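You operate a simulated robot arm through the tools that you are given. There is no shell and no other tool. Be economical: measure what you need, move in short steps, check, and stop when the job is done.

Carry out the task below with a simulated robot arm. There is one attempt and no reset: what you move stays moved.

JOB
Dry the tube, mop the puddle, then mark white at 2 and 3.
Fine: blue cloth for both, back where it lay; two marks, no more; pen back in its well; leave the yellow pen, both rolls, the white cloth and the other tubes; the tube stays in the cradle.

The check looks at the end state, three seconds after you hand in, the way a careful person would. Anything else that was tipped, shoved, dropped, spilled or broken makes it a failure. Flat cloth is picked up by pressing the open fingertips on it (5 to 10 N) and closing them slowly along it; thin cloth reads only 2 to 8 mm in the jaws.

ROBOT AND FRAMES
A 7-joint arm with a two-finger parallel gripper, fixed in place. Base frame: the origin is at the foot of the arm, x ahead of it, y to its left, z up; the work surface is at about z = 80. Lengths are in cm, angles in degrees, forces in N, time in s.
With the tool pointing down near the work surface it reaches from about 10 to 66 cm from the base axis. Its first joint turns from -66.0 to 66.0 degrees. Payload 1.57 kg.
The TCP is the grasp point between the finger pads, 3 cm short of the fingertips. In the tool frame z runs along the fingers and y along their closing line. The gripper opens to 8 cm. The fingers are 1.7 cm wide and 1.2 cm thick; the gripper's body (4 by 8.2 cm) begins 8 cm behind the TCP.
Orientation is that of the tool frame in the base frame, as a unit quaternion [w, x, y, z]. With the fingers straight down and closing along the base's y, the tool's x points along the base's -x, its y along +y and its z along -z.

CONTROLS
- The arm moves only by the tool drive_tool. Its argument "moves" is a list of rows, each an object (a shift or turn left out is 0, a gripper value left out holds the last) with "grip": the gripper command, from -1 (shut) to 1 (fully open), values between in proportion; "slide": the shift along the tool's x, y, z in units of 50 mm (1.0 is 50 mm), a list of three; "delta_rot": the turn, a rotation vector about the tool's x, y, z in units of 6 degrees (1.0 is 6 degrees), a list of three. In form: [{"grip": grip, "slide": [x, y, z], "delta_rot": [ax, ay, az]}, ...]. A call has 1 to 12 rows; each row shifts and turns the commanded pose from where the row before left it, along the tool's axes as they then stand. A call with a number of a shift or a turn outside -1 to 1 is refused whole. A row lasts 0.2 s, in which the tool goes at most 5 cm and 8.6 degrees; a call with a longer step from one row to the next is refused whole, and so is a gripper value outside its range. A pose out of reach is approached as far as the arm can. The call stops where the force on the tool passes 40 N (or 10 N more than at its start, if that is more) or the arm is blocked; 0.2 s more then pass. The fingers move at their own pace (about 7.2 cm/s each) and stop on an object; they squeeze with about 39 N. The grip force told is the motor's: it shows also when the fingers shut on nothing. Time passes only in rows, and 0.2 s behind the last, so rows that do not move let the fingers close. The reply holds the time, the measured pose of the TCP, the force on the tool along the base axes, the opening and the grip force, in the units named above and with some noise, with the torque about the TCP (base axes, N m) and any sound that the robot's microphone picked up.
- Cameras (640 x 400 px; columns grow to the right, rows downward): "scene" is fixed at [6.11, 44.63, 140.83]; the picture's right is [-0.66, -0.75, 0.00], its down [-0.53, 0.47, -0.71] and it looks along [0.53, -0.46, -0.71] (base axes); focal length 230 px, centre (320, 200). "wrist" rides on the gripper at [7.2, -0.7, -12.2] in the tool frame; the picture's right is [0.09, 1.00, 0.00], its down [-0.84, 0.08, -0.54] and it looks along [-0.54, 0.05, 0.84] (tool axes); focal length 238 px, centre (320, 200). There is no depth. A picture from a camera that has moved, and an enlarged one, comes with that camera's place and axes in the base frame and with its lens.
- capture(camera): a new picture of that camera. It takes no simulated time.
- zoom(camera, box): a new picture of the part [left, top, right, bottom] of that camera's present view, enlarged. It takes no simulated time.
- job_done(): hands the job in; it is judged then, once.

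Work in short steps. Places have to be worked out from the pictures, the camera data and where the tool is seen: move nearer, look again, correct. Check each grasp and each placing, and mend what went wrong. You have 120 turns and 76 pictures in all, those below and enlarged ones among them. Open the gripper and draw the arm clear of the work before you hand the job in, unless the task says otherwise; then end with one line.

The tools are called after ">>>" as a command line: name --argument value ..., lists and objects as JSON in quotes. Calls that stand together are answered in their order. drive_tool: Moves the arm, as the interface text tells. Its arguments: {"type":"object","properties":{"moves":{"type":"array"}},"required":["moves"]} The other tools are called the same way: capture (camera) takes a picture; zoom (camera, box) takes an enlarged picture of a part of a camera's view; job_done () hands the job in.

At the start:

```text
clock: 0.0
tool_pos: [38.7, -0.97, 119.76]
orientation: [0.001, 0.0, 1.0, -0.002]
ft_force: [-0.1, 0.0, 0.6]
wrist_torque: [0.0, 0.04, -0.01]
finger_gap: 8.0
grip_force: 0.1
```

scene: 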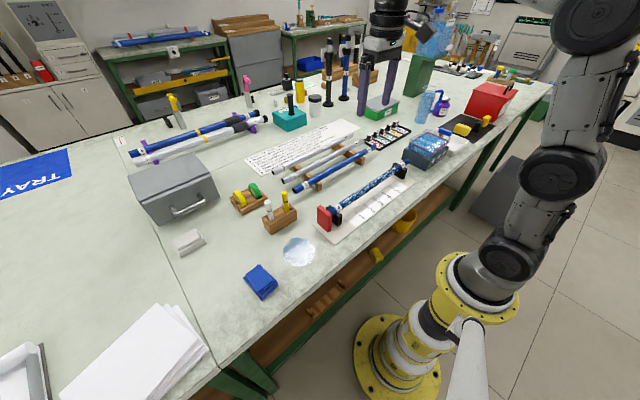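
wrist: 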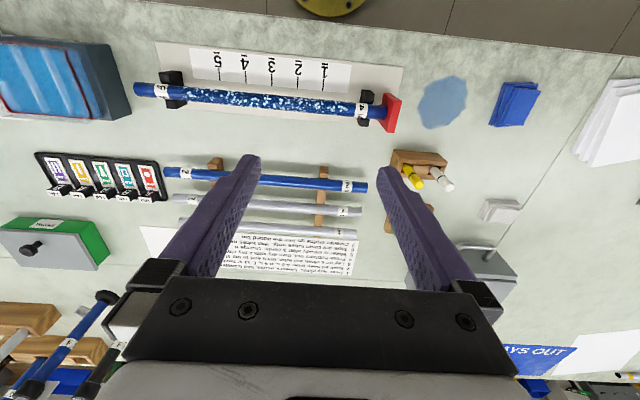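

I start by looking closer at the tube, the pens, the cloth and the instruction sheet.

>>> zoom --camera "wrist" --box '[130, 30, 430, 200]'

>>> zoom --camera "wrist" --box '[360, 50, 620, 230]'

>>> zoom --camera "wrist" --box '[220, 210, 380, 290]'

>>> zoom --camera "scene" --box '[220, 150, 420, 300]'

```text
2.13 times, centred on (280, 115) of wrist
camera zoom: at [31.56, -1.63, 131.78], right [-0.09, 1.0, 0.0], down [0.84, 0.08, 0.54], along [0.54, 0.05, -0.84], focal length 508 px, centre (405, 381)
```

zoom: 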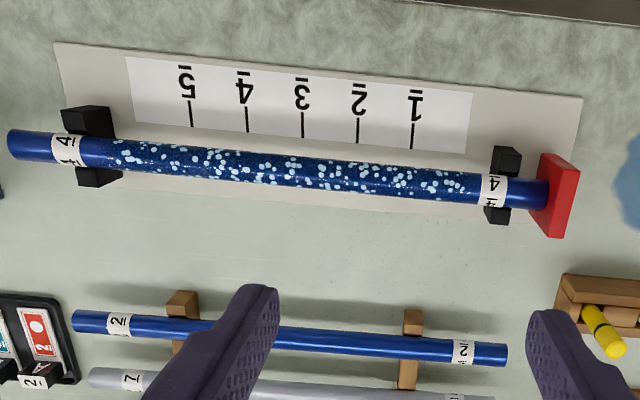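

```text
2.22 times, centred on (490, 140) of wrist
camera zoom: at [31.56, -1.63, 131.78], right [-0.09, 1.0, 0.0], down [0.84, 0.08, 0.54], along [0.54, 0.05, -0.84], focal length 530 px, centre (-58, 333)
```

zoom: 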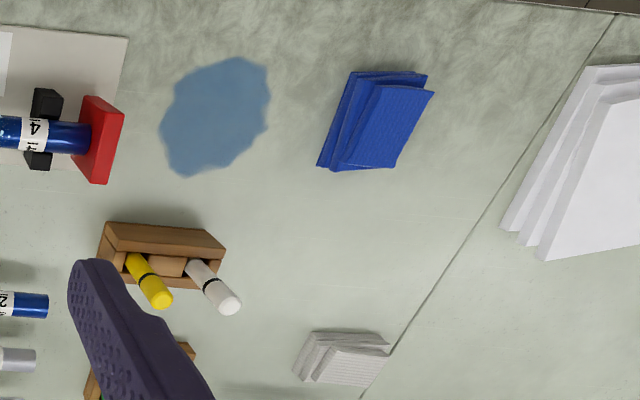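

```text
4.00 times, centred on (300, 250) of wrist
camera zoom: at [31.56, -1.63, 131.78], right [-0.09, 1.0, 0.0], down [0.84, 0.08, 0.54], along [0.54, 0.05, -0.84], focal length 953 px, centre (400, 0)
```

zoom: 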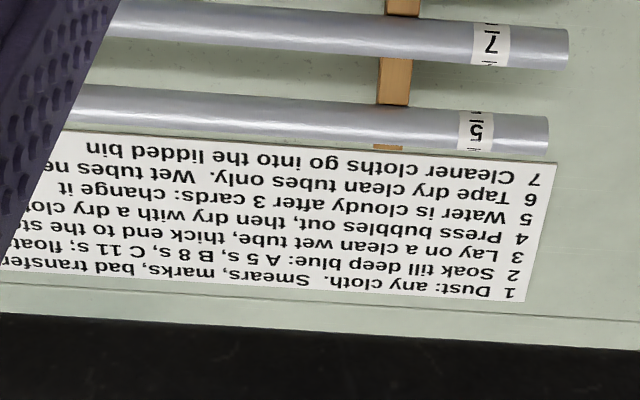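

```text
2.67 times, centred on (320, 225) of scene
camera zoom: at [6.11, 44.63, 140.83], right [-0.66, -0.75, 0.0], down [-0.53, 0.47, -0.71], along [0.53, -0.46, -0.71], focal length 614 px, centre (320, 133)
```

zoom: 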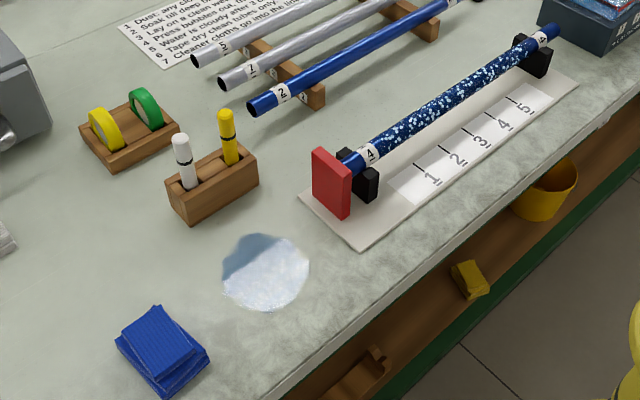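

The blue cloth seems to lie near (38, 38), the puddle near (39, 24), and the tube runs along y at x≈41. I move above the cloth, still high, and look again.

>>> drive_tool --moves '[{"grip": 1, "slide": [0.0, 0.78, 0.3]}, {"slide": [0.0, 0.78, 0.3]}, {"slide": [0.0, 0.78, 0.3]}, {"slide": [0.0, 0.78, 0.3]}, {"slide": [0.0, 0.78, 0.3]}, {"slide": [0.0, 0.78, 0.3]}, {"slide": [0.0, 0.78, 0.3]}, {"slide": [0.0, 0.78, 0.3]}, {"slide": [0.0, 0.78, 0.3]}, {"slide": [0.0, 0.78, 0.3]}, {}, {}]'

>>> capture --camera "wrist"

>>> zoom --camera "scene" --box '[240, 180, 320, 240]'

```text
clock: 2.6
tool_pos: [38.67, 37.78, 104.78]
orientation: [0.002, 0.0, 1.0, -0.001]
ft_force: [-0.3, -1.4, 0.0]
wrist_torque: [0.03, 0.0, 0.02]
finger_gap: 8.01
grip_force: 0.1
```

```text
69 pictures are left
camera wrist: at [31.45, 37.26, 116.87], right [-0.09, 1.0, 0.0], down [0.84, 0.08, 0.54], along [0.54, 0.05, -0.84], focal length 238 px, centre (320, 200)
```

wrist: 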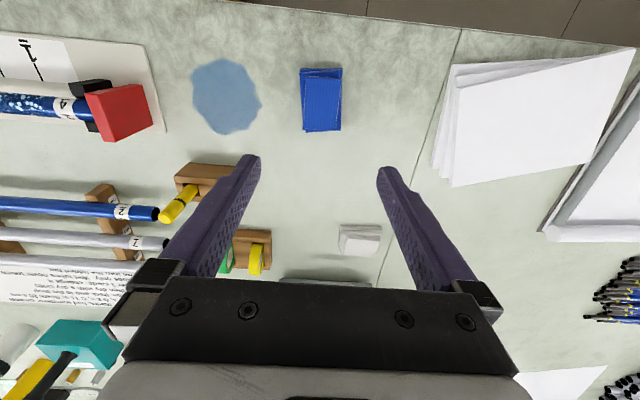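

```text
6.67 times, centred on (280, 210) of scene
camera zoom: at [6.11, 44.63, 140.83], right [-0.66, -0.75, 0.0], down [-0.53, 0.47, -0.71], along [0.53, -0.46, -0.71], focal length 1536 px, centre (587, 133)
```

zoom: 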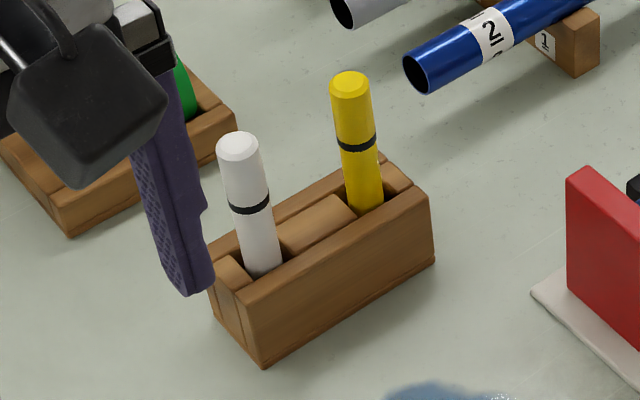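

The cloth spans about x 34–41.5, y 35–41.4, so its centre is near (37.8, 38.2). I set the gap to about 4.5 cm and descend to just above it.

>>> drive_tool --moves '[{"grip": 0.12, "slide": [0.04, 0.02, 0.6]}, {"slide": [0.04, 0.02, 0.6]}, {"slide": [0.04, 0.02, 0.6]}, {"slide": [0.04, 0.02, 0.6]}, {"slide": [0.02, 0.0, 0.6]}, {"slide": [0, 0, 0.4]}, {}]'

>>> capture --camera "wrist"

```text
clock: 4.2
tool_pos: [38.03, 38.39, 87.68]
orientation: [0.001, 0.0, 1.0, -0.001]
ft_force: [-0.2, -0.8, 0.1]
wrist_torque: [0.03, 0.0, -0.02]
finger_gap: 4.49
grip_force: 0.2
```

```text
67 pictures are left
camera wrist: at [30.8, 37.65, 99.77], right [-0.09, 1.0, 0.0], down [0.84, 0.08, 0.54], along [0.54, 0.05, -0.84], focal length 238 px, centre (320, 200)
```

wrist: 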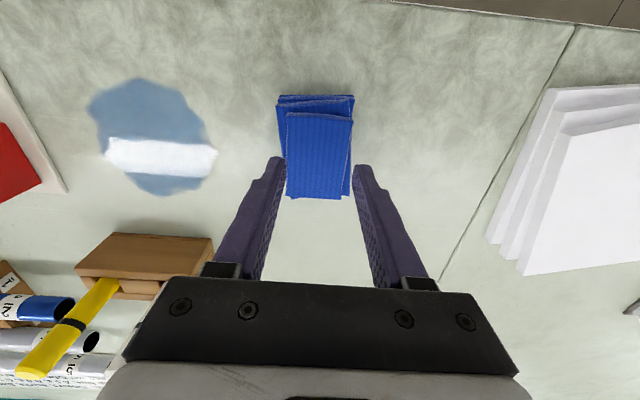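

The cloth is about 5.5 cm wide in y at the fingers, so I narrow the gap to 3 cm, then descend in small steps until I read a press of about 5–8 N.

>>> drive_tool --moves '[{"grip": -0.25, "slide": [0, -0.04, 0.3]}, {"slide": [0, 0, 0.2]}, {"slide": [0, 0, 0.08]}, {}]'

```text
clock: 4.8
tool_pos: [38.32, 38.39, 86.41]
orientation: [0.005, 0.001, 1.0, 0.004]
ft_force: [0.4, -0.1, 3.2]
wrist_torque: [-0.09, 0.05, 0.01]
finger_gap: 3.02
grip_force: 0.0
stopped in row 3: the force on the tool passed its limit at 48 N (the readings are from after the stop); the commanded pose is now the measured one
```

It made contact earlier than expected (tips at z≈83.4). I look before going further.

>>> capture --camera "wrist"

>>> zoom --camera "scene" --box '[200, 220, 320, 310]'

```text
66 pictures are left
camera wrist: at [30.91, 37.68, 98.42], right [-0.09, 1.0, 0.01], down [0.83, 0.07, 0.55], along [0.55, 0.06, -0.83], focal length 238 px, centre (320, 200)
```

wrist: 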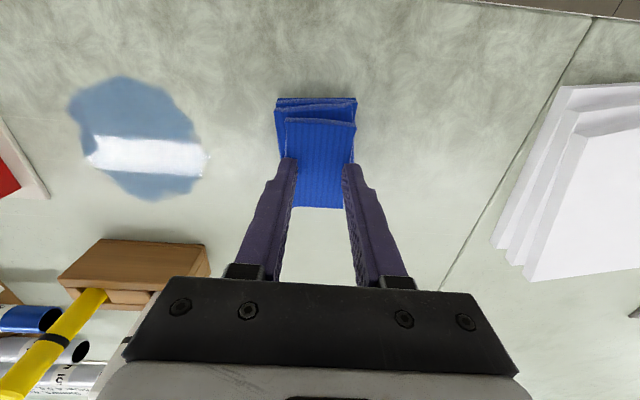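

```text
4.44 times, centred on (260, 265) of scene
camera zoom: at [6.11, 44.62, 140.83], right [-0.66, -0.75, 0.0], down [-0.53, 0.47, -0.71], along [0.53, -0.46, -0.71], focal length 1024 px, centre (587, -89)
```

zoom: 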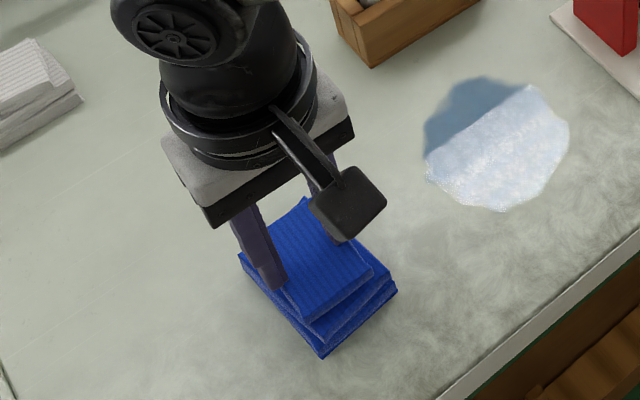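

The tips rest on the folded pad with about 3 N, and the pad is around 2–3 cm tall. I press further in 0.5–1 mm steps.

>>> drive_tool --moves '[{"slide": [0, 0, 0.01]}, {"slide": [0, 0, 0.01]}, {}]'

```text
clock: 5.6
tool_pos: [38.21, 38.33, 86.4]
orientation: [0.006, 0.0, 1.0, 0.004]
ft_force: [1.8, -0.5, 13.8]
wrist_torque: [-0.26, 0.04, -0.01]
finger_gap: 3.09
grip_force: 0.6
```

13.8 N is a bit much. I back off 0.5 mm and then close slowly.

>>> drive_tool --moves '[{"slide": [0, 0, -0.012]}, {}, {"grip": -0.35}, {"grip": -0.45}, {"grip": -0.55}, {"grip": -0.65}, {"grip": -0.75}, {"grip": -0.85}, {"grip": -1}, {}, {}]'

```text
clock: 8.0
tool_pos: [38.14, 38.38, 86.29]
orientation: [0.005, 0.001, 1.0, 0.005]
ft_force: [1.4, -4.5, 17.9]
wrist_torque: [-0.23, 0.05, -0.05]
finger_gap: 0.0
grip_force: 21.5
```

The gap reads 0.0, so it probably slipped. I look.

>>> capture --camera "wrist"

```text
64 pictures are left
camera wrist: at [30.84, 37.67, 98.39], right [-0.09, 1.0, 0.01], down [0.83, 0.07, 0.55], along [0.55, 0.06, -0.83], focal length 238 px, centre (320, 200)
```

wrist: 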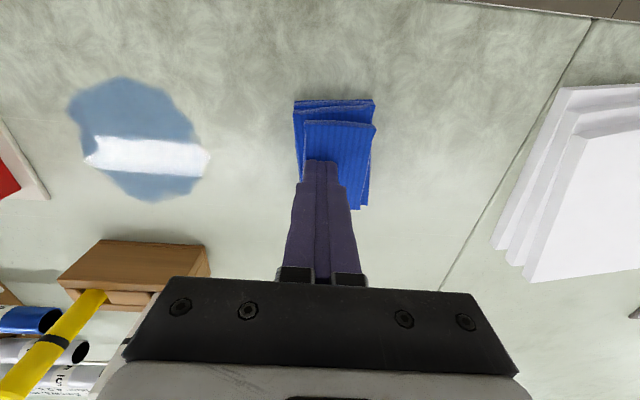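

The pad slid about 1.3 cm in +y and the fingers closed on nothing. I lift, reopen, re-level and check the free pose.

>>> drive_tool --moves '[{"slide": [0, 0, -0.2]}, {"slide": [0, 0, -0.2]}, {"grip": -0.1, "delta_rot": [0.08, 0.08, 0]}, {"slide": [0, 0.2, 0]}, {}, {}]'

>>> capture --camera "wrist"

>>> zoom --camera "scene" --box '[220, 240, 300, 310]'

```text
clock: 9.4
tool_pos: [38.09, 39.4, 88.22]
orientation: [0.0, 0.002, 1.0, 0.0]
ft_force: [-1.3, -1.0, 0.2]
wrist_torque: [0.0, -0.03, 0.0]
finger_gap: 3.59
grip_force: 0.1
```

```text
63 pictures are left
camera wrist: at [30.91, 38.82, 100.31], right [-0.09, 1.0, 0.0], down [0.84, 0.08, 0.54], along [0.54, 0.05, -0.84], focal length 238 px, centre (320, 200)
```

wrist: 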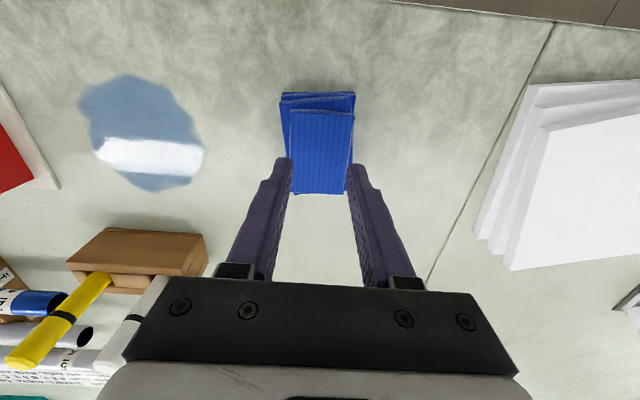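

```text
5.71 times, centred on (260, 275) of scene
camera zoom: at [6.11, 44.63, 140.83], right [-0.66, -0.75, 0.0], down [-0.53, 0.47, -0.71], along [0.53, -0.46, -0.71], focal length 1317 px, centre (663, -229)
```

zoom: 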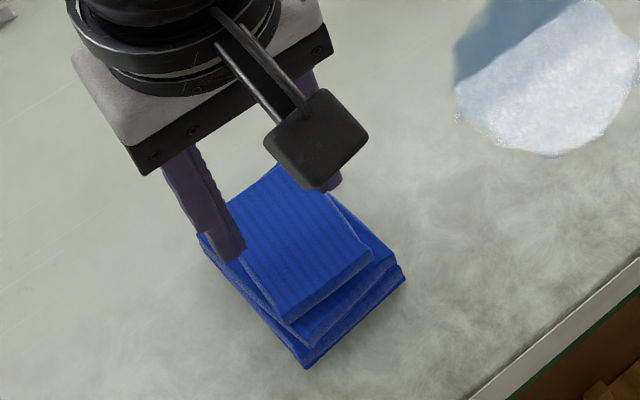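

Centred and level now. I shift 0.4 cm toward the pad's middle and ease down to contact.

>>> drive_tool --moves '[{"slide": [0.08, 0, 0.15]}, {"slide": [0, 0, 0.1]}, {"slide": [0, 0, 0.06]}, {"slide": [0, 0, 0.02]}, {"slide": [0, 0, 0.01]}, {}]'

```text
clock: 10.8
tool_pos: [37.85, 39.19, 86.55]
orientation: [0.0, 0.0, 1.0, -0.002]
ft_force: [-1.0, -0.1, 0.3]
wrist_torque: [0.0, 0.02, 0.02]
finger_gap: 3.61
grip_force: 0.1
```

>>> drive_tool --moves '[{"slide": [0, 0.02, 0.01]}, {"slide": [0, 0, 0.01]}, {"slide": [0, 0, 0.01]}, {}]'

```text
clock: 11.8
tool_pos: [37.76, 39.46, 86.39]
orientation: [0.001, -0.001, 1.0, -0.001]
ft_force: [-0.6, -0.1, 1.1]
wrist_torque: [0.02, 0.02, -0.02]
finger_gap: 3.63
grip_force: 0.1
```

Still barely touching. I go on in half-millimetre steps.

>>> drive_tool --moves '[{"slide": [0, 0, 0.01]}, {"slide": [0, 0, 0.008]}, {}]'

```text
clock: 12.6
tool_pos: [37.72, 39.61, 86.39]
orientation: [0.0, 0.001, 1.0, 0.0]
ft_force: [-2.7, -0.7, 5.9]
wrist_torque: [-0.06, 0.02, -0.03]
finger_gap: 3.59
grip_force: 0.0
```

5.9 N is in the band. Now I close slowly.

>>> drive_tool --moves '[{"grip": -0.14}, {"grip": -0.18}, {"grip": -0.22}, {"grip": -0.26}, {"grip": -0.3}, {"grip": -0.34}, {"grip": -0.38}, {"grip": -0.42}, {"grip": -0.46}, {"grip": -0.5}]'

>>> capture --camera "wrist"

```text
clock: 14.8
tool_pos: [37.89, 39.36, 86.43]
orientation: [0.001, 0.001, 1.0, 0.001]
ft_force: [0.1, -4.9, 14.7]
wrist_torque: [-0.21, -0.02, 0.03]
finger_gap: 2.82
grip_force: 4.7
```

```text
61 pictures are left
camera wrist: at [30.56, 38.83, 98.46], right [-0.09, 1.0, 0.0], down [0.84, 0.08, 0.54], along [0.54, 0.05, -0.84], focal length 238 px, centre (320, 200)
```

wrist: 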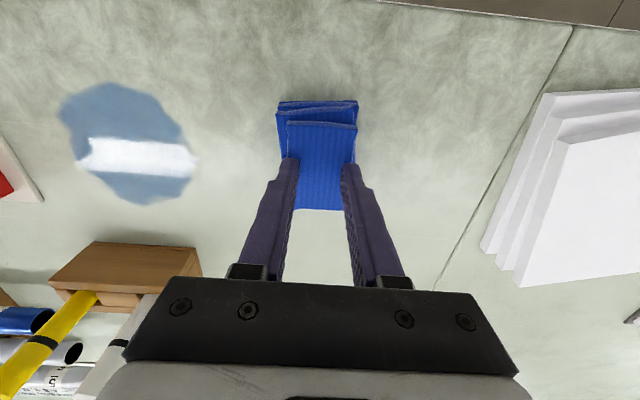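

The fingers are dragging on the cloth, and the press has risen to 14.7 N. I ease up slightly and keep closing.

>>> drive_tool --moves '[{"slide": [0, 0, -0.008]}, {"grip": -0.54}, {"grip": -0.58}, {"grip": -0.62}, {"grip": -0.66}, {"grip": -0.7}]'

```text
clock: 16.2
tool_pos: [37.63, 39.45, 86.41]
orientation: [0.0, 0.001, 1.0, -0.001]
ft_force: [0.4, -4.3, 15.7]
wrist_torque: [-0.18, -0.07, 0.01]
finger_gap: 2.06
grip_force: 4.8
```

>>> drive_tool --moves '[{"slide": [0, 0, -0.014]}, {"grip": -0.74}, {"grip": -0.78}, {"grip": -0.82}, {"grip": -0.86}, {"grip": -0.9}, {"grip": -0.94}, {"grip": -1.0}, {}]'

>>> capture --camera "wrist"

```text
clock: 18.2
tool_pos: [37.81, 39.37, 86.39]
orientation: [0.0, 0.0, 1.0, -0.001]
ft_force: [-0.6, 0.5, 5.3]
wrist_torque: [0.01, 0.01, 0.0]
finger_gap: 0.02
grip_force: 21.3
```

```text
60 pictures are left
camera wrist: at [30.54, 38.84, 98.49], right [-0.09, 1.0, 0.0], down [0.84, 0.08, 0.54], along [0.54, 0.05, -0.84], focal length 238 px, centre (320, 200)
```

wrist: 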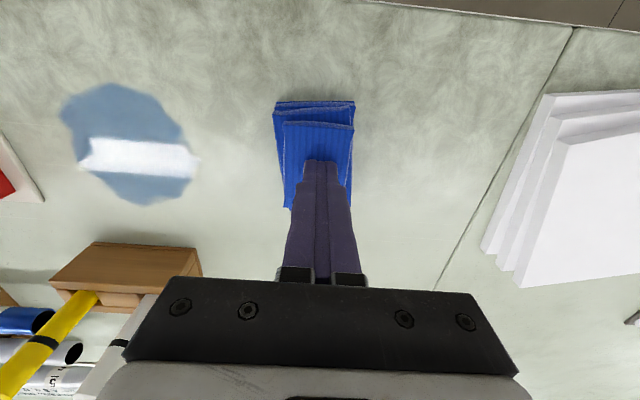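

The pad doesn't deform; it behaves as a thick block (top z≈83.4, about 6 cm wide in y). So I'll try straddling it with the fully open jaws. First I lift and open.

>>> drive_tool --moves '[{"slide": [0, 0, -0.3]}, {"grip": 1, "slide": [0, 0, -0.1]}, {}, {}, {}]'

>>> capture --camera "wrist"

>>> zoom --camera "scene" --box '[220, 240, 300, 310]'

```text
clock: 19.4
tool_pos: [37.76, 39.52, 88.54]
orientation: [0.0, 0.002, 1.0, 0.0]
ft_force: [0.9, 0.6, 0.0]
wrist_torque: [0.01, -0.05, 0.02]
finger_gap: 8.0
grip_force: 0.0
```

```text
59 pictures are left
camera wrist: at [30.51, 38.9, 100.55], right [-0.09, 1.0, 0.0], down [0.84, 0.08, 0.54], along [0.54, 0.05, -0.84], focal length 238 px, centre (320, 200)
```

wrist: 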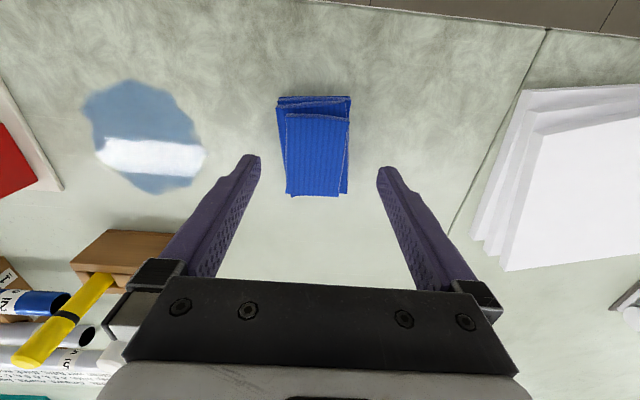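

```text
5.71 times, centred on (260, 275) of scene
camera zoom: at [6.11, 44.63, 140.83], right [-0.66, -0.75, 0.0], down [-0.53, 0.47, -0.71], along [0.53, -0.46, -0.71], focal length 1317 px, centre (663, -229)
```

zoom: 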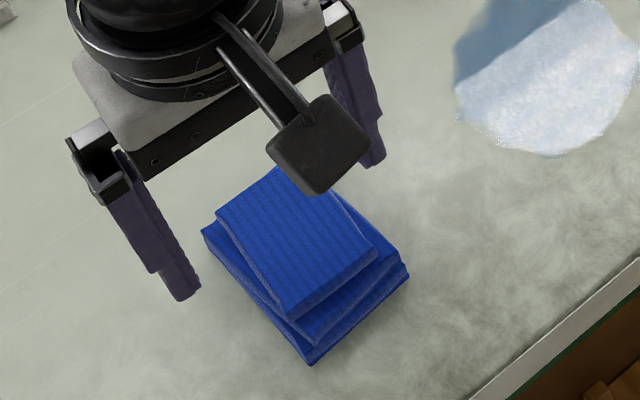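

The jaws clear both sides of the pad. I descend to TCP z≈84.7 and close gently.

>>> drive_tool --moves '[{"slide": [0.04, -0.03, 0.25]}, {"slide": [0, 0, 0.2]}, {"slide": [0, 0, 0.16]}, {"slide": [0, 0, 0.1]}, {"slide": [0, 0, 0.06]}, {}, {"grip": 0.7}, {"grip": 0.6}, {"grip": 0.5}, {"grip": 0.4}, {"grip": 0.3}]'

>>> capture --camera "wrist"

```text
clock: 21.8
tool_pos: [37.46, 39.41, 84.63]
orientation: [0.001, 0.001, 1.0, -0.001]
ft_force: [0.5, -0.2, 0.2]
wrist_torque: [-0.01, 0.03, -0.03]
finger_gap: 5.64
grip_force: 39.0
```

```text
57 pictures are left
camera wrist: at [30.3, 38.71, 96.65], right [-0.09, 1.0, 0.0], down [0.84, 0.08, 0.54], along [0.54, 0.05, -0.84], focal length 238 px, centre (320, 200)
```

wrist: 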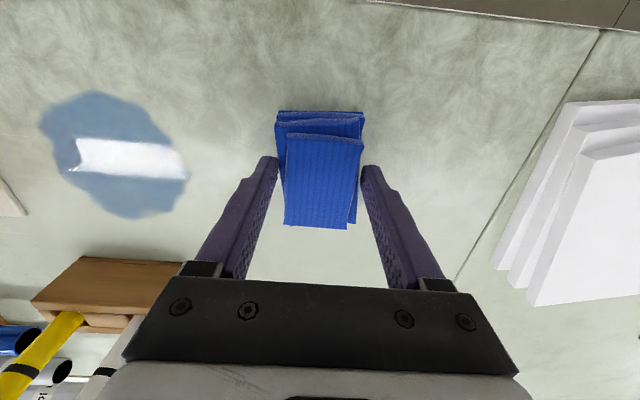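

It holds at a 5.64 cm gap with 39 N grip force. I lift a little and check.

>>> drive_tool --moves '[{"grip": 0.0, "slide": [0, 0, -0.1]}, {"slide": [0, 0, -0.3]}, {"slide": [0, 0, -0.6]}, {"slide": [0, 0, -0.6]}, {"slide": [0, 0, -0.6]}, {}]'

>>> capture --camera "wrist"

>>> capture --camera "scene"

```text
clock: 23.2
tool_pos: [37.56, 39.19, 95.68]
orientation: [0.0, 0.0, 1.0, -0.001]
ft_force: [0.1, 0.5, -0.9]
wrist_torque: [-0.01, -0.01, 0.02]
finger_gap: 5.63
grip_force: 39.0
```

```text
56 pictures are left
camera wrist: at [30.35, 38.58, 107.71], right [-0.09, 1.0, 0.0], down [0.84, 0.08, 0.54], along [0.54, 0.05, -0.84], focal length 238 px, centre (320, 200)
```

wrist: 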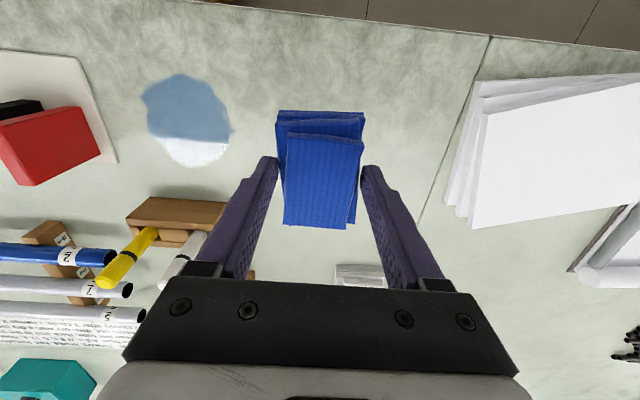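

```text
55 pictures are left
```

scene: 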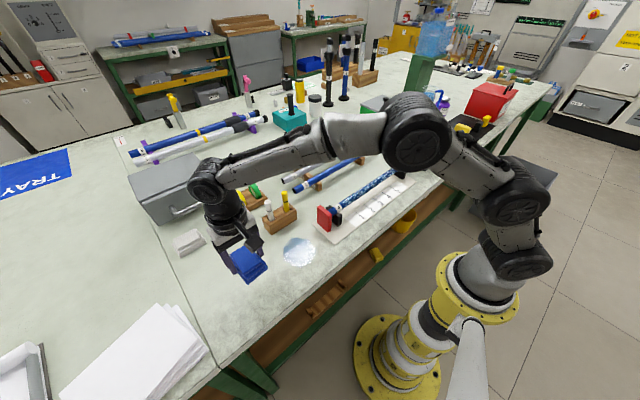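

The pad is held firmly, its bottom about 4.6 cm below the TCP. I carry it high to above the tube's middle and look.

>>> drive_tool --moves '[{"slide": [0, 0, -0.7]}, {"slide": [0, -0.9, -0.2]}, {"slide": [0, -0.9, 0]}, {"slide": [0, -0.9, 0]}, {"slide": [0, -0.9, 0]}, {"slide": [-0.1, -0.9, 0]}, {"slide": [-0.2, -0.9, 0]}, {"slide": [-0.2, -0.9, 0]}, {"slide": [-0.2, -0.9, 0]}, {}]'

>>> capture --camera "wrist"

>>> zoom --camera "scene" --box '[300, 150, 420, 240]'

```text
clock: 25.4
tool_pos: [41.19, 3.17, 100.16]
orientation: [0.0, 0.001, 1.0, -0.002]
ft_force: [-0.3, 0.3, -0.4]
wrist_torque: [0.01, 0.01, -0.01]
finger_gap: 5.59
grip_force: 39.5
```

```text
54 pictures are left
camera wrist: at [33.97, 2.63, 112.3], right [-0.09, 1.0, 0.0], down [0.84, 0.08, 0.54], along [0.54, 0.05, -0.84], focal length 238 px, centre (320, 200)
```

wrist: 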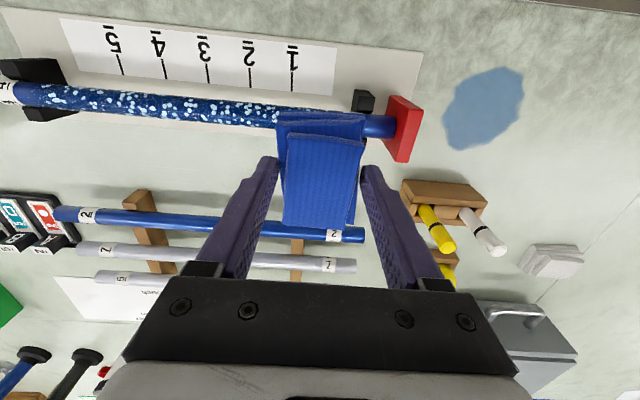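

```text
4.44 times, centred on (360, 195) of scene
camera zoom: at [6.11, 44.63, 140.83], right [-0.66, -0.75, 0.0], down [-0.53, 0.47, -0.71], along [0.53, -0.46, -0.71], focal length 1024 px, centre (142, 222)
```

zoom: 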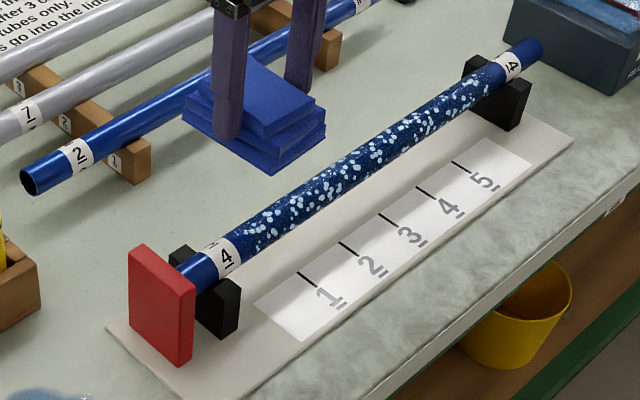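

Tube axis is near x≈40.8, z≈85, with beads from y≈-26 to +4.5 between the two posts. I'll wipe toward +y so drag pushes the tube into its stop; first I go to the left end and look.

>>> drive_tool --moves '[{"slide": [0.02, -0.86, 0]}, {"slide": [0.02, -0.86, 0]}, {"slide": [0.02, -0.86, 0]}, {"slide": [0.02, -0.86, 0]}, {"slide": [0, -0.86, 0]}, {"slide": [0, -0.83, 0]}, {"slide": [0, 0, 0.7]}, {"slide": [0, 0, 0.6]}, {}]'

>>> capture --camera "wrist"

>>> zoom --camera "scene" --box '[360, 130, 440, 190]'

```text
clock: 27.4
tool_pos: [40.63, -22.37, 93.61]
orientation: [0.0, 0.001, 1.0, -0.001]
ft_force: [0.2, -0.1, -0.4]
wrist_torque: [0.02, 0.01, 0.0]
finger_gap: 5.57
grip_force: 38.7
```

```text
52 pictures are left
camera wrist: at [33.45, -22.95, 105.65], right [-0.09, 1.0, 0.0], down [0.84, 0.08, 0.54], along [0.54, 0.05, -0.84], focal length 238 px, centre (320, 200)
```

wrist: 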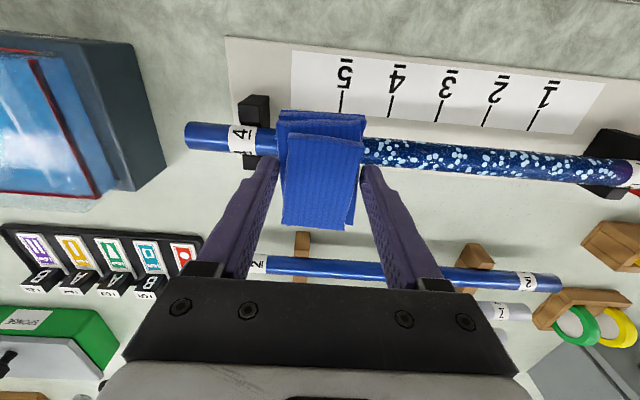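

```text
6.67 times, centred on (400, 160) of scene
camera zoom: at [6.11, 44.63, 140.83], right [-0.66, -0.75, 0.0], down [-0.53, 0.47, -0.71], along [0.53, -0.46, -0.71], focal length 1536 px, centre (-213, 467)
```

zoom: 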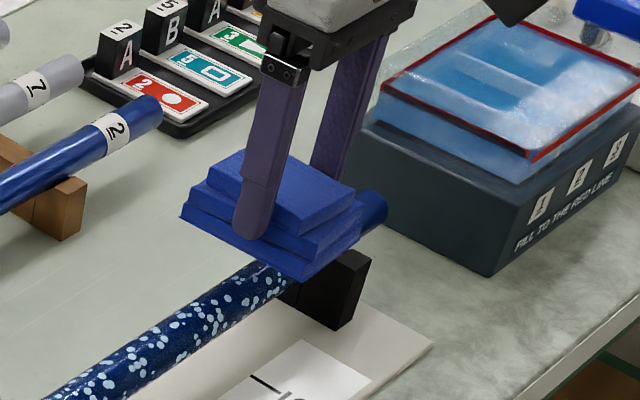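

The pad sits over the tube just inside the left post. I adjust slightly and lower it gently onto the tube.

>>> drive_tool --moves '[{"slide": [-0.06, -0.06, 0.2]}, {"slide": [0, 0, 0.1]}, {"slide": [0, 0, 0.1]}, {"slide": [0, 0, 0.04]}, {"slide": [0, 0, 0.04]}, {"slide": [0, 0, 0.04]}, {}]'

```text
clock: 29.0
tool_pos: [40.96, -22.6, 91.21]
orientation: [0.0, 0.001, 1.0, -0.001]
ft_force: [-4.2, 0.9, 9.1]
wrist_torque: [0.29, 0.18, 0.11]
finger_gap: 5.55
grip_force: 39.2
```

Contact at about 9 N. I ease off slightly and start wiping toward +y.

>>> drive_tool --moves '[{"slide": [0, 0, -0.01]}, {"slide": [0, 0.1, 0]}, {"slide": [0, 0.15, 0]}, {"slide": [0, 0.15, 0]}, {}]'

>>> capture --camera "wrist"

```text
clock: 30.2
tool_pos: [40.9, -20.62, 91.19]
orientation: [0.001, 0.001, 1.0, -0.001]
ft_force: [0.0, -2.1, 5.3]
wrist_torque: [0.06, 0.0, -0.01]
finger_gap: 5.57
grip_force: 39.1
```

```text
50 pictures are left
camera wrist: at [33.63, -21.16, 103.25], right [-0.09, 1.0, 0.0], down [0.84, 0.08, 0.54], along [0.54, 0.05, -0.84], focal length 238 px, centre (320, 200)
```

wrist: 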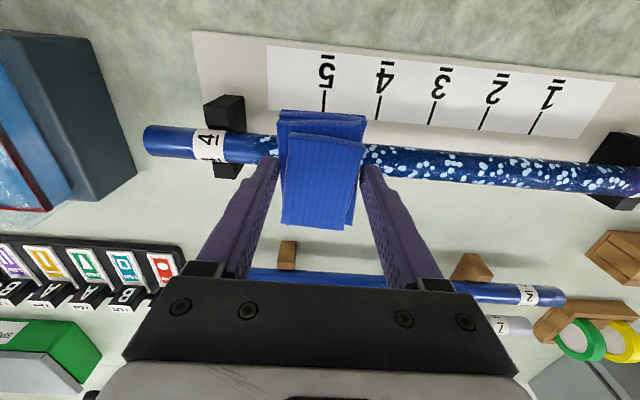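

5 N contact is good; some drops remain just left of the pad, which I'll revisit. I continue the stroke.

>>> drive_tool --moves '[{"slide": [0, 0.2, 0]}, {"slide": [0, 0.2, 0]}, {"slide": [0, 0.2, 0]}, {"slide": [0, 0.2, 0]}, {"slide": [0, 0.2, 0]}, {"slide": [0, 0.2, 0]}, {"slide": [0, 0.2, 0]}, {"slide": [0, 0.2, 0]}, {"slide": [0, 0.2, 0]}, {"slide": [0, 0.2, 0]}, {"slide": [0, 0.2, 0]}, {}]'

>>> capture --camera "wrist"

```text
clock: 32.8
tool_pos: [40.88, -9.52, 91.21]
orientation: [0.001, 0.001, 1.0, -0.001]
ft_force: [0.9, -4.9, 13.6]
wrist_torque: [-0.17, -0.04, 0.0]
finger_gap: 5.53
grip_force: 39.0
```

```text
49 pictures are left
camera wrist: at [33.7, -10.13, 103.27], right [-0.09, 1.0, 0.0], down [0.84, 0.08, 0.54], along [0.54, 0.05, -0.84], focal length 238 px, centre (320, 200)
```

wrist: 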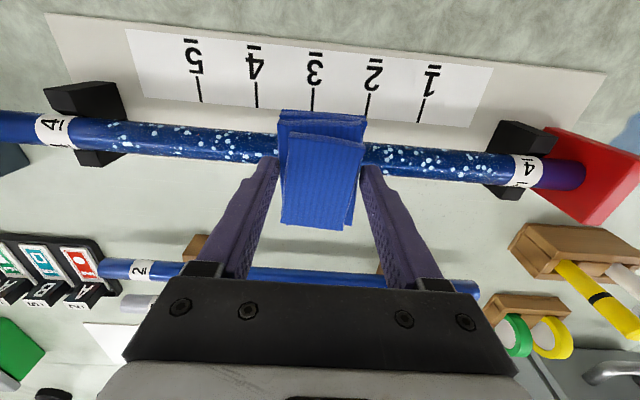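

The beads are thinning; it evidently takes several passes. I continue to the right end.

>>> drive_tool --moves '[{"slide": [0, 0.2, -0.006]}, {"slide": [0, 0.2, 0]}, {"slide": [0, 0.2, 0]}, {"slide": [0, 0.2, 0]}, {"slide": [0, 0.2, 0]}, {"slide": [0, 0.2, 0]}, {"slide": [0, 0.2, 0]}, {"slide": [0, 0.2, 0]}, {"slide": [0, 0.2, 0]}, {"slide": [0, 0.2, 0]}, {"slide": [0, 0.2, 0]}, {"slide": [0, 0.14, 0]}]'

>>> capture --camera "wrist"

```text
clock: 35.4
tool_pos: [40.81, 2.19, 91.08]
orientation: [0.001, 0.001, 1.0, 0.0]
ft_force: [0.6, -10.6, 26.2]
wrist_torque: [-0.41, -0.01, 0.02]
finger_gap: 5.53
grip_force: 39.2
```

```text
48 pictures are left
camera wrist: at [33.63, 1.52, 103.27], right [-0.09, 1.0, 0.0], down [0.84, 0.08, 0.54], along [0.54, 0.05, -0.84], focal length 238 px, centre (320, 200)
```

wrist: 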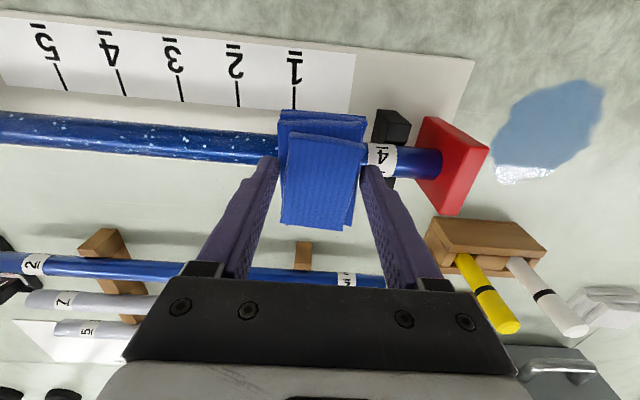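

Much drier where pressure was higher; the tube rises slightly toward the stop (26 N there). I lift, return to the left end, and make a second pass.

>>> drive_tool --moves '[{"slide": [0, 0, -0.4]}, {"slide": [0, -0.83, 0]}, {"slide": [0, -0.83, 0]}, {"slide": [0, -0.83, 0]}, {"slide": [0, -0.83, 0]}, {"slide": [0, -0.83, 0]}, {"slide": [0, -0.83, 0]}, {"slide": [0, -0.1, 0.2]}, {"slide": [0, 0, 0.15]}, {"slide": [0, 0, 0.05]}, {"slide": [0, 0, 0.01]}, {}]'

>>> capture --camera "wrist"

```text
clock: 38.0
tool_pos: [40.89, -23.29, 91.1]
orientation: [0.0, 0.001, 1.0, 0.0]
ft_force: [0.0, -0.8, -0.4]
wrist_torque: [0.0, -0.03, -0.02]
finger_gap: 5.54
grip_force: 38.7
```

```text
47 pictures are left
camera wrist: at [33.61, -23.91, 103.27], right [-0.09, 1.0, 0.0], down [0.84, 0.08, 0.54], along [0.54, 0.05, -0.84], focal length 238 px, centre (320, 200)
```

wrist: 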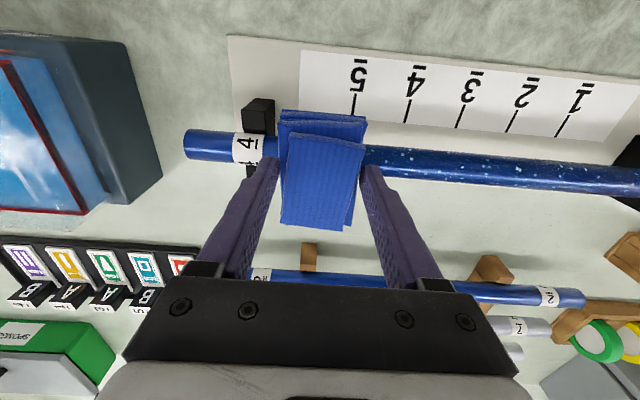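

Mostly dry already. I press 1 mm more and wipe the second pass.

>>> drive_tool --moves '[{"slide": [0, 0, 0.015]}, {"slide": [0, 0.05, 0.01]}, {"slide": [0, 0.15, 0]}, {"slide": [0, 0.2, 0]}, {"slide": [0, 0.2, 0]}, {"slide": [0, 0.2, 0]}, {"slide": [0, 0.2, 0]}, {"slide": [0, 0.2, 0]}, {"slide": [0, 0.2, 0]}, {"slide": [0, 0.2, 0]}, {"slide": [0, 0.2, 0]}, {"slide": [0, 0.2, 0]}]'

```text
clock: 40.6
tool_pos: [41.03, -13.37, 91.15]
orientation: [0.002, 0.001, 1.0, -0.001]
ft_force: [0.6, -12.0, 24.8]
wrist_torque: [-0.3, -0.01, -0.02]
finger_gap: 5.54
grip_force: 39.3
```

24.8 N is firm. I ease up a little and finish the stroke.

>>> drive_tool --moves '[{"slide": [0, 0.2, -0.02]}, {"slide": [0, 0.2, 0]}, {"slide": [0, 0.2, 0]}, {"slide": [0, 0.2, -0.01]}, {"slide": [0, 0.2, 0]}, {"slide": [0, 0.2, 0]}, {"slide": [0, 0.2, -0.01]}, {"slide": [0, 0.2, 0]}, {"slide": [0, 0.2, 0]}, {"slide": [0, 0.2, 0]}, {"slide": [0, 0.2, 0]}, {"slide": [0, 0.2, 0]}]'

```text
clock: 43.2
tool_pos: [40.9, -1.45, 91.21]
orientation: [0.0, 0.001, 1.0, -0.001]
ft_force: [0.0, -8.4, 19.5]
wrist_torque: [-0.35, -0.03, 0.0]
finger_gap: 5.55
grip_force: 38.9
```

>>> drive_tool --moves '[{"slide": [0, 0.2, -0.01]}, {"slide": [0, 0.2, 0]}, {"slide": [0, 0.2, 0]}, {"slide": [0, 0.15, 0]}, {}, {"slide": [0, 0, -0.6]}, {"slide": [0, -0.8, -0.6]}, {"slide": [0, -0.8, -0.6]}, {"slide": [0, -0.6, 0]}, {}]'

>>> capture --camera "wrist"

>>> zoom --camera "scene" --box '[310, 150, 420, 232]'

```text
clock: 45.4
tool_pos: [40.67, -8.39, 100.14]
orientation: [0.0, 0.002, 1.0, -0.001]
ft_force: [0.0, 0.4, 0.4]
wrist_torque: [0.01, -0.01, 0.01]
finger_gap: 5.55
grip_force: 39.0
```

```text
46 pictures are left
camera wrist: at [33.57, -9.06, 112.16], right [-0.09, 1.0, 0.0], down [0.84, 0.08, 0.54], along [0.54, 0.05, -0.84], focal length 238 px, centre (320, 200)
```

wrist: 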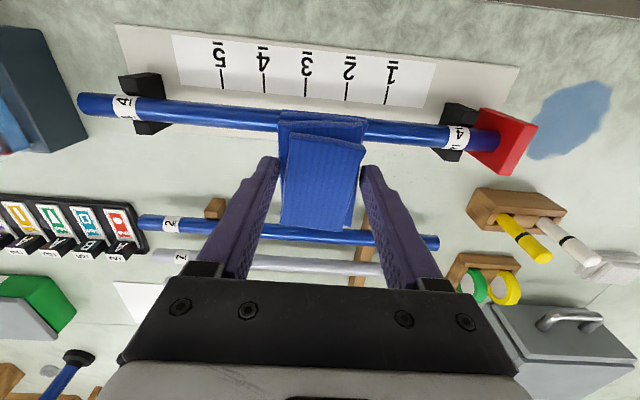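

```text
4.88 times, centred on (365, 191) of scene
camera zoom: at [6.11, 44.63, 140.83], right [-0.66, -0.75, 0.0], down [-0.53, 0.47, -0.71], along [0.53, -0.46, -0.71], focal length 1124 px, centre (100, 244)
```

zoom: 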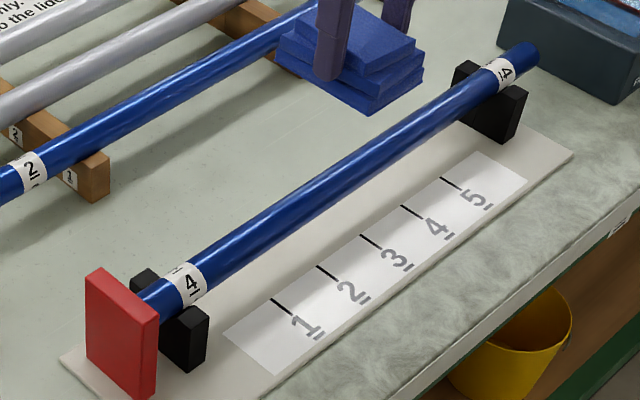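

The tube is clean and dry, and sits unmoved. Next, the puddle (x 34–44.5, y 19.5–29): I carry the pad high past the stop to (41, 19) and lower it to near the surface.

>>> drive_tool --moves '[{"slide": [0, 0.8, 0]}, {"slide": [0, 0.8, 0]}, {"slide": [0, 0.8, 0]}, {"slide": [0, 0.8, 0]}, {"slide": [0, 0.8, 0]}, {"slide": [-0.08, 0.8, 0]}, {"slide": [0, 0.68, 0]}, {"slide": [0, 0, 0.9]}, {"slide": [0, 0, 0.9]}, {"slide": [0, 0, 0.9]}, {"slide": [0, 0, 0.1]}, {}]'

>>> capture --camera "wrist"

```text
clock: 48.0
tool_pos: [41.43, 18.74, 86.19]
orientation: [-0.001, 0.0, 1.0, -0.001]
ft_force: [-0.4, 0.3, -0.9]
wrist_torque: [0.0, -0.02, 0.01]
finger_gap: 5.56
grip_force: 38.9
```

```text
44 pictures are left
camera wrist: at [34.24, 18.06, 98.33], right [-0.09, 1.0, 0.0], down [0.84, 0.08, 0.54], along [0.54, 0.05, -0.84], focal length 238 px, centre (320, 200)
```

wrist: 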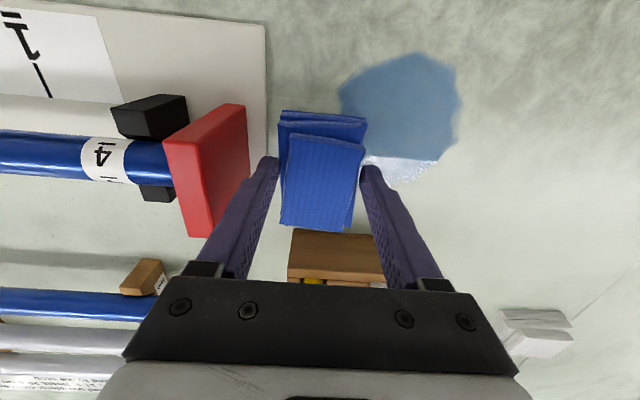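

The left finger is near the red stop, so I shift +0.8 cm in y and then lower to touch.

>>> drive_tool --moves '[{"slide": [0, 0.16, 0]}, {"slide": [0, 0, 0.16]}, {"slide": [0, 0, 0.06]}, {"slide": [0, 0, 0.04]}, {"slide": [0, 0, 0.04]}, {"slide": [0, 0, 0.02]}, {}]'

```text
clock: 49.6
tool_pos: [41.51, 19.63, 84.52]
orientation: [0.001, 0.002, 1.0, -0.001]
ft_force: [0.9, -0.6, 4.3]
wrist_torque: [-0.08, 0.06, -0.03]
finger_gap: 5.56
grip_force: 39.4
```

Touching at 4 N. I stroke +y to about 30, then step to x≈36.5 and come back.

>>> drive_tool --moves '[{"slide": [0, 0.2, 0.01]}, {"slide": [0, 0.2, 0]}, {"slide": [0, 0.2, 0]}, {"slide": [0, 0.2, 0]}, {"slide": [0, 0.2, 0]}, {"slide": [0, 0.2, 0]}, {"slide": [0, 0.2, 0]}, {"slide": [0, 0.2, 0]}, {"slide": [0, 0.2, 0]}, {"slide": [0, 0.2, 0]}, {}]'

>>> capture --camera "wrist"

```text
clock: 52.0
tool_pos: [41.44, 29.47, 84.46]
orientation: [0.001, 0.001, 1.0, -0.001]
ft_force: [-1.0, -12.9, 27.8]
wrist_torque: [-0.74, 0.04, -0.01]
finger_gap: 5.55
grip_force: 38.3
```

```text
43 pictures are left
camera wrist: at [34.25, 28.89, 96.64], right [-0.09, 1.0, 0.0], down [0.84, 0.08, 0.54], along [0.54, 0.05, -0.84], focal length 238 px, centre (320, 200)
```

wrist: 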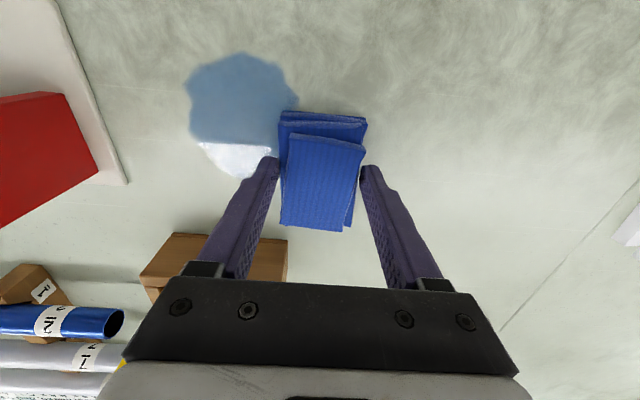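

The puddle is only slightly changed. I ease the pressure, move to x≈37 and stroke back through it.

>>> drive_tool --moves '[{"slide": [0.2, 0, -0.02]}, {"slide": [0.2, 0, 0]}, {"slide": [0.2, 0, 0]}, {"slide": [0.2, 0, 0]}, {"slide": [0.1, -0.1, 0]}, {"slide": [0, -0.2, 0]}, {"slide": [0, -0.2, 0]}, {"slide": [0, -0.2, 0]}, {"slide": [0, -0.2, 0]}, {"slide": [0, -0.2, 0]}, {"slide": [0, -0.2, 0]}, {"slide": [0, -0.2, 0]}]'

>>> capture --camera "wrist"

```text
clock: 54.6
tool_pos: [36.73, 21.94, 84.61]
orientation: [-0.001, 0.001, 1.0, -0.001]
ft_force: [-0.2, 0.1, 0.3]
wrist_torque: [0.07, -0.01, 0.02]
finger_gap: 5.57
grip_force: 38.8
```

```text
42 pictures are left
camera wrist: at [29.57, 21.34, 96.71], right [-0.09, 1.0, 0.0], down [0.84, 0.08, 0.54], along [0.54, 0.05, -0.84], focal length 238 px, centre (320, 200)
```

wrist: 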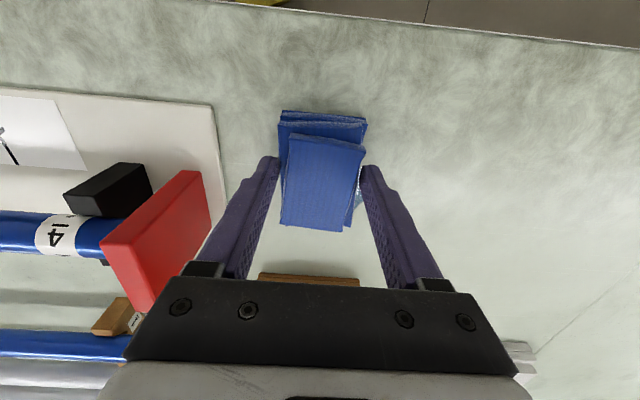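

Most of it is gone, though contact just faded. I press 1 mm and do another loop.

>>> drive_tool --moves '[{"slide": [0, -0.2, 0.02]}, {"slide": [0, -0.2, 0]}, {"slide": [-0.2, 0, 0]}, {"slide": [-0.2, 0, 0]}, {"slide": [-0.2, 0, 0]}, {"slide": [-0.2, 0.1, 0]}, {"slide": [0, 0.2, 0]}, {"slide": [0, 0.2, 0]}, {"slide": [0, 0.2, 0]}, {"slide": [0, 0.2, 0]}, {"slide": [0, 0.2, 0]}, {"slide": [0, 0.2, 0]}]'

>>> capture --camera "wrist"

```text
clock: 57.2
tool_pos: [40.96, 26.59, 84.61]
orientation: [0.001, 0.002, 1.0, -0.001]
ft_force: [0.1, -7.0, 16.9]
wrist_torque: [-0.39, -0.06, 0.03]
finger_gap: 5.56
grip_force: 38.9
```

```text
41 pictures are left
camera wrist: at [33.63, 25.92, 96.65], right [-0.09, 1.0, 0.0], down [0.84, 0.08, 0.54], along [0.54, 0.05, -0.84], focal length 238 px, centre (320, 200)
```

wrist: 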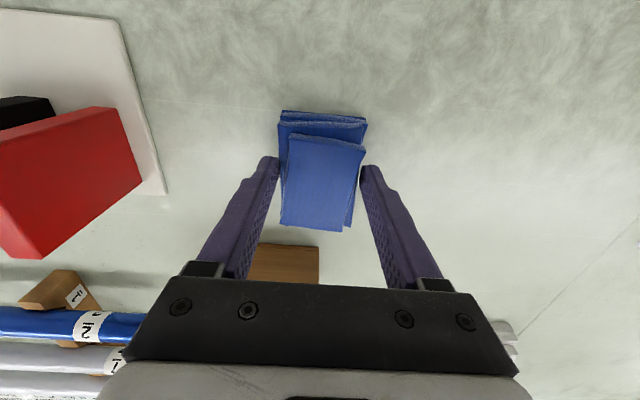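

It looks clear outside the pad. I finish the stroke with one middle pass, then lift and inspect.

>>> drive_tool --moves '[{"slide": [0, 0.2, 0]}, {"slide": [0, 0.2, 0]}, {"slide": [0.2, 0.1, 0]}, {"slide": [0.2, 0, 0]}, {"slide": [0.1, -0.2, 0]}, {"slide": [0, -0.2, 0]}, {"slide": [0, -0.2, 0]}, {"slide": [0, 0, -0.6]}, {"slide": [0, 0.8, -0.6]}, {"slide": [0, 0.8, -0.3]}, {"slide": [0, 0.8, 0]}]'

>>> capture --camera "wrist"

>>> capture --camera "scene"

```text
clock: 59.6
tool_pos: [38.46, 37.84, 92.03]
orientation: [0.001, 0.001, 1.0, -0.001]
ft_force: [-1.2, 0.6, -0.3]
wrist_torque: [0.0, -0.03, -0.01]
finger_gap: 5.53
grip_force: 39.7
```

```text
40 pictures are left
camera wrist: at [31.25, 37.24, 104.1], right [-0.09, 1.0, 0.0], down [0.84, 0.08, 0.54], along [0.54, 0.05, -0.84], focal length 238 px, centre (320, 200)
```

wrist: 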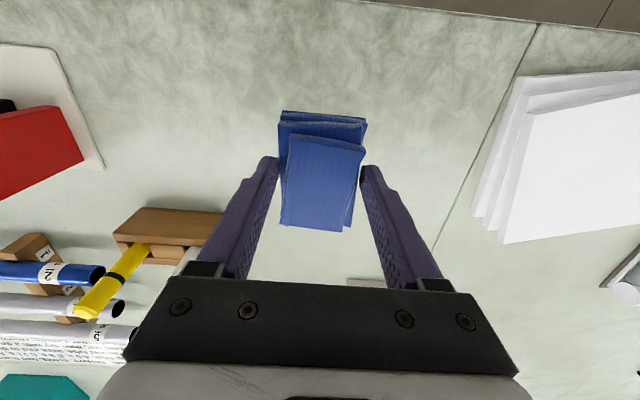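

```text
39 pictures are left
```

scene: 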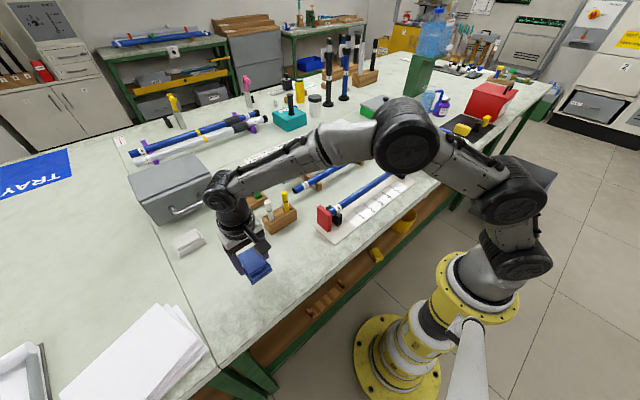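

The puddle is gone. I set the cloth back where it first lay, with TCP target (37.55, 38.15).

>>> drive_tool --moves '[{"slide": [0.18, 0.06, 0]}, {"slide": [0, 0, 0.5]}, {"slide": [0, 0, 0.5]}, {"slide": [0, 0, 0.3]}, {"slide": [0, 0, 0.1]}, {"slide": [0, 0, 0.04]}, {}]'

```text
clock: 61.2
tool_pos: [37.52, 38.29, 84.68]
orientation: [0.0, 0.0, 1.0, -0.001]
ft_force: [-0.7, 0.4, -1.3]
wrist_torque: [-0.02, -0.02, -0.02]
finger_gap: 5.56
grip_force: 38.3
```

>>> drive_tool --moves '[{"slide": [0, -0.02, 0.02]}, {"slide": [0, 0, 0.01]}, {"grip": 0.5}, {"grip": 0.7}, {"grip": 1}, {}, {"slide": [0, 0, -0.4]}, {"slide": [0, 0, -0.8]}, {"slide": [0, 0, -0.8]}, {"slide": [0, 0, -0.8]}, {}]'

>>> capture --camera "wrist"

```text
clock: 63.6
tool_pos: [37.66, 38.33, 98.59]
orientation: [-0.001, 0.001, 1.0, -0.001]
ft_force: [0.0, 0.3, -0.8]
wrist_torque: [0.04, -0.01, 0.0]
finger_gap: 8.01
grip_force: 0.1
```

```text
38 pictures are left
camera wrist: at [30.43, 37.71, 110.62], right [-0.09, 1.0, 0.0], down [0.84, 0.08, 0.54], along [0.54, 0.05, -0.84], focal length 238 px, centre (320, 200)
```

wrist: 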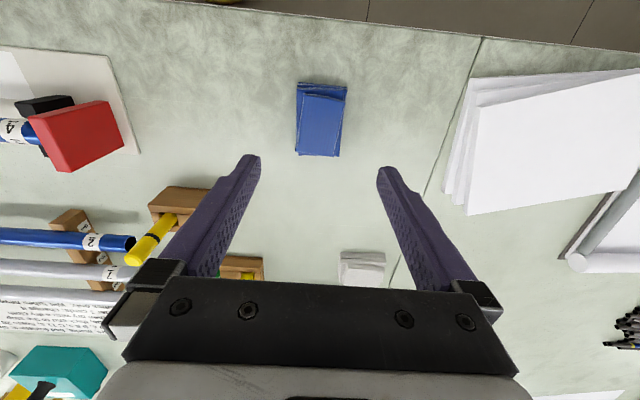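

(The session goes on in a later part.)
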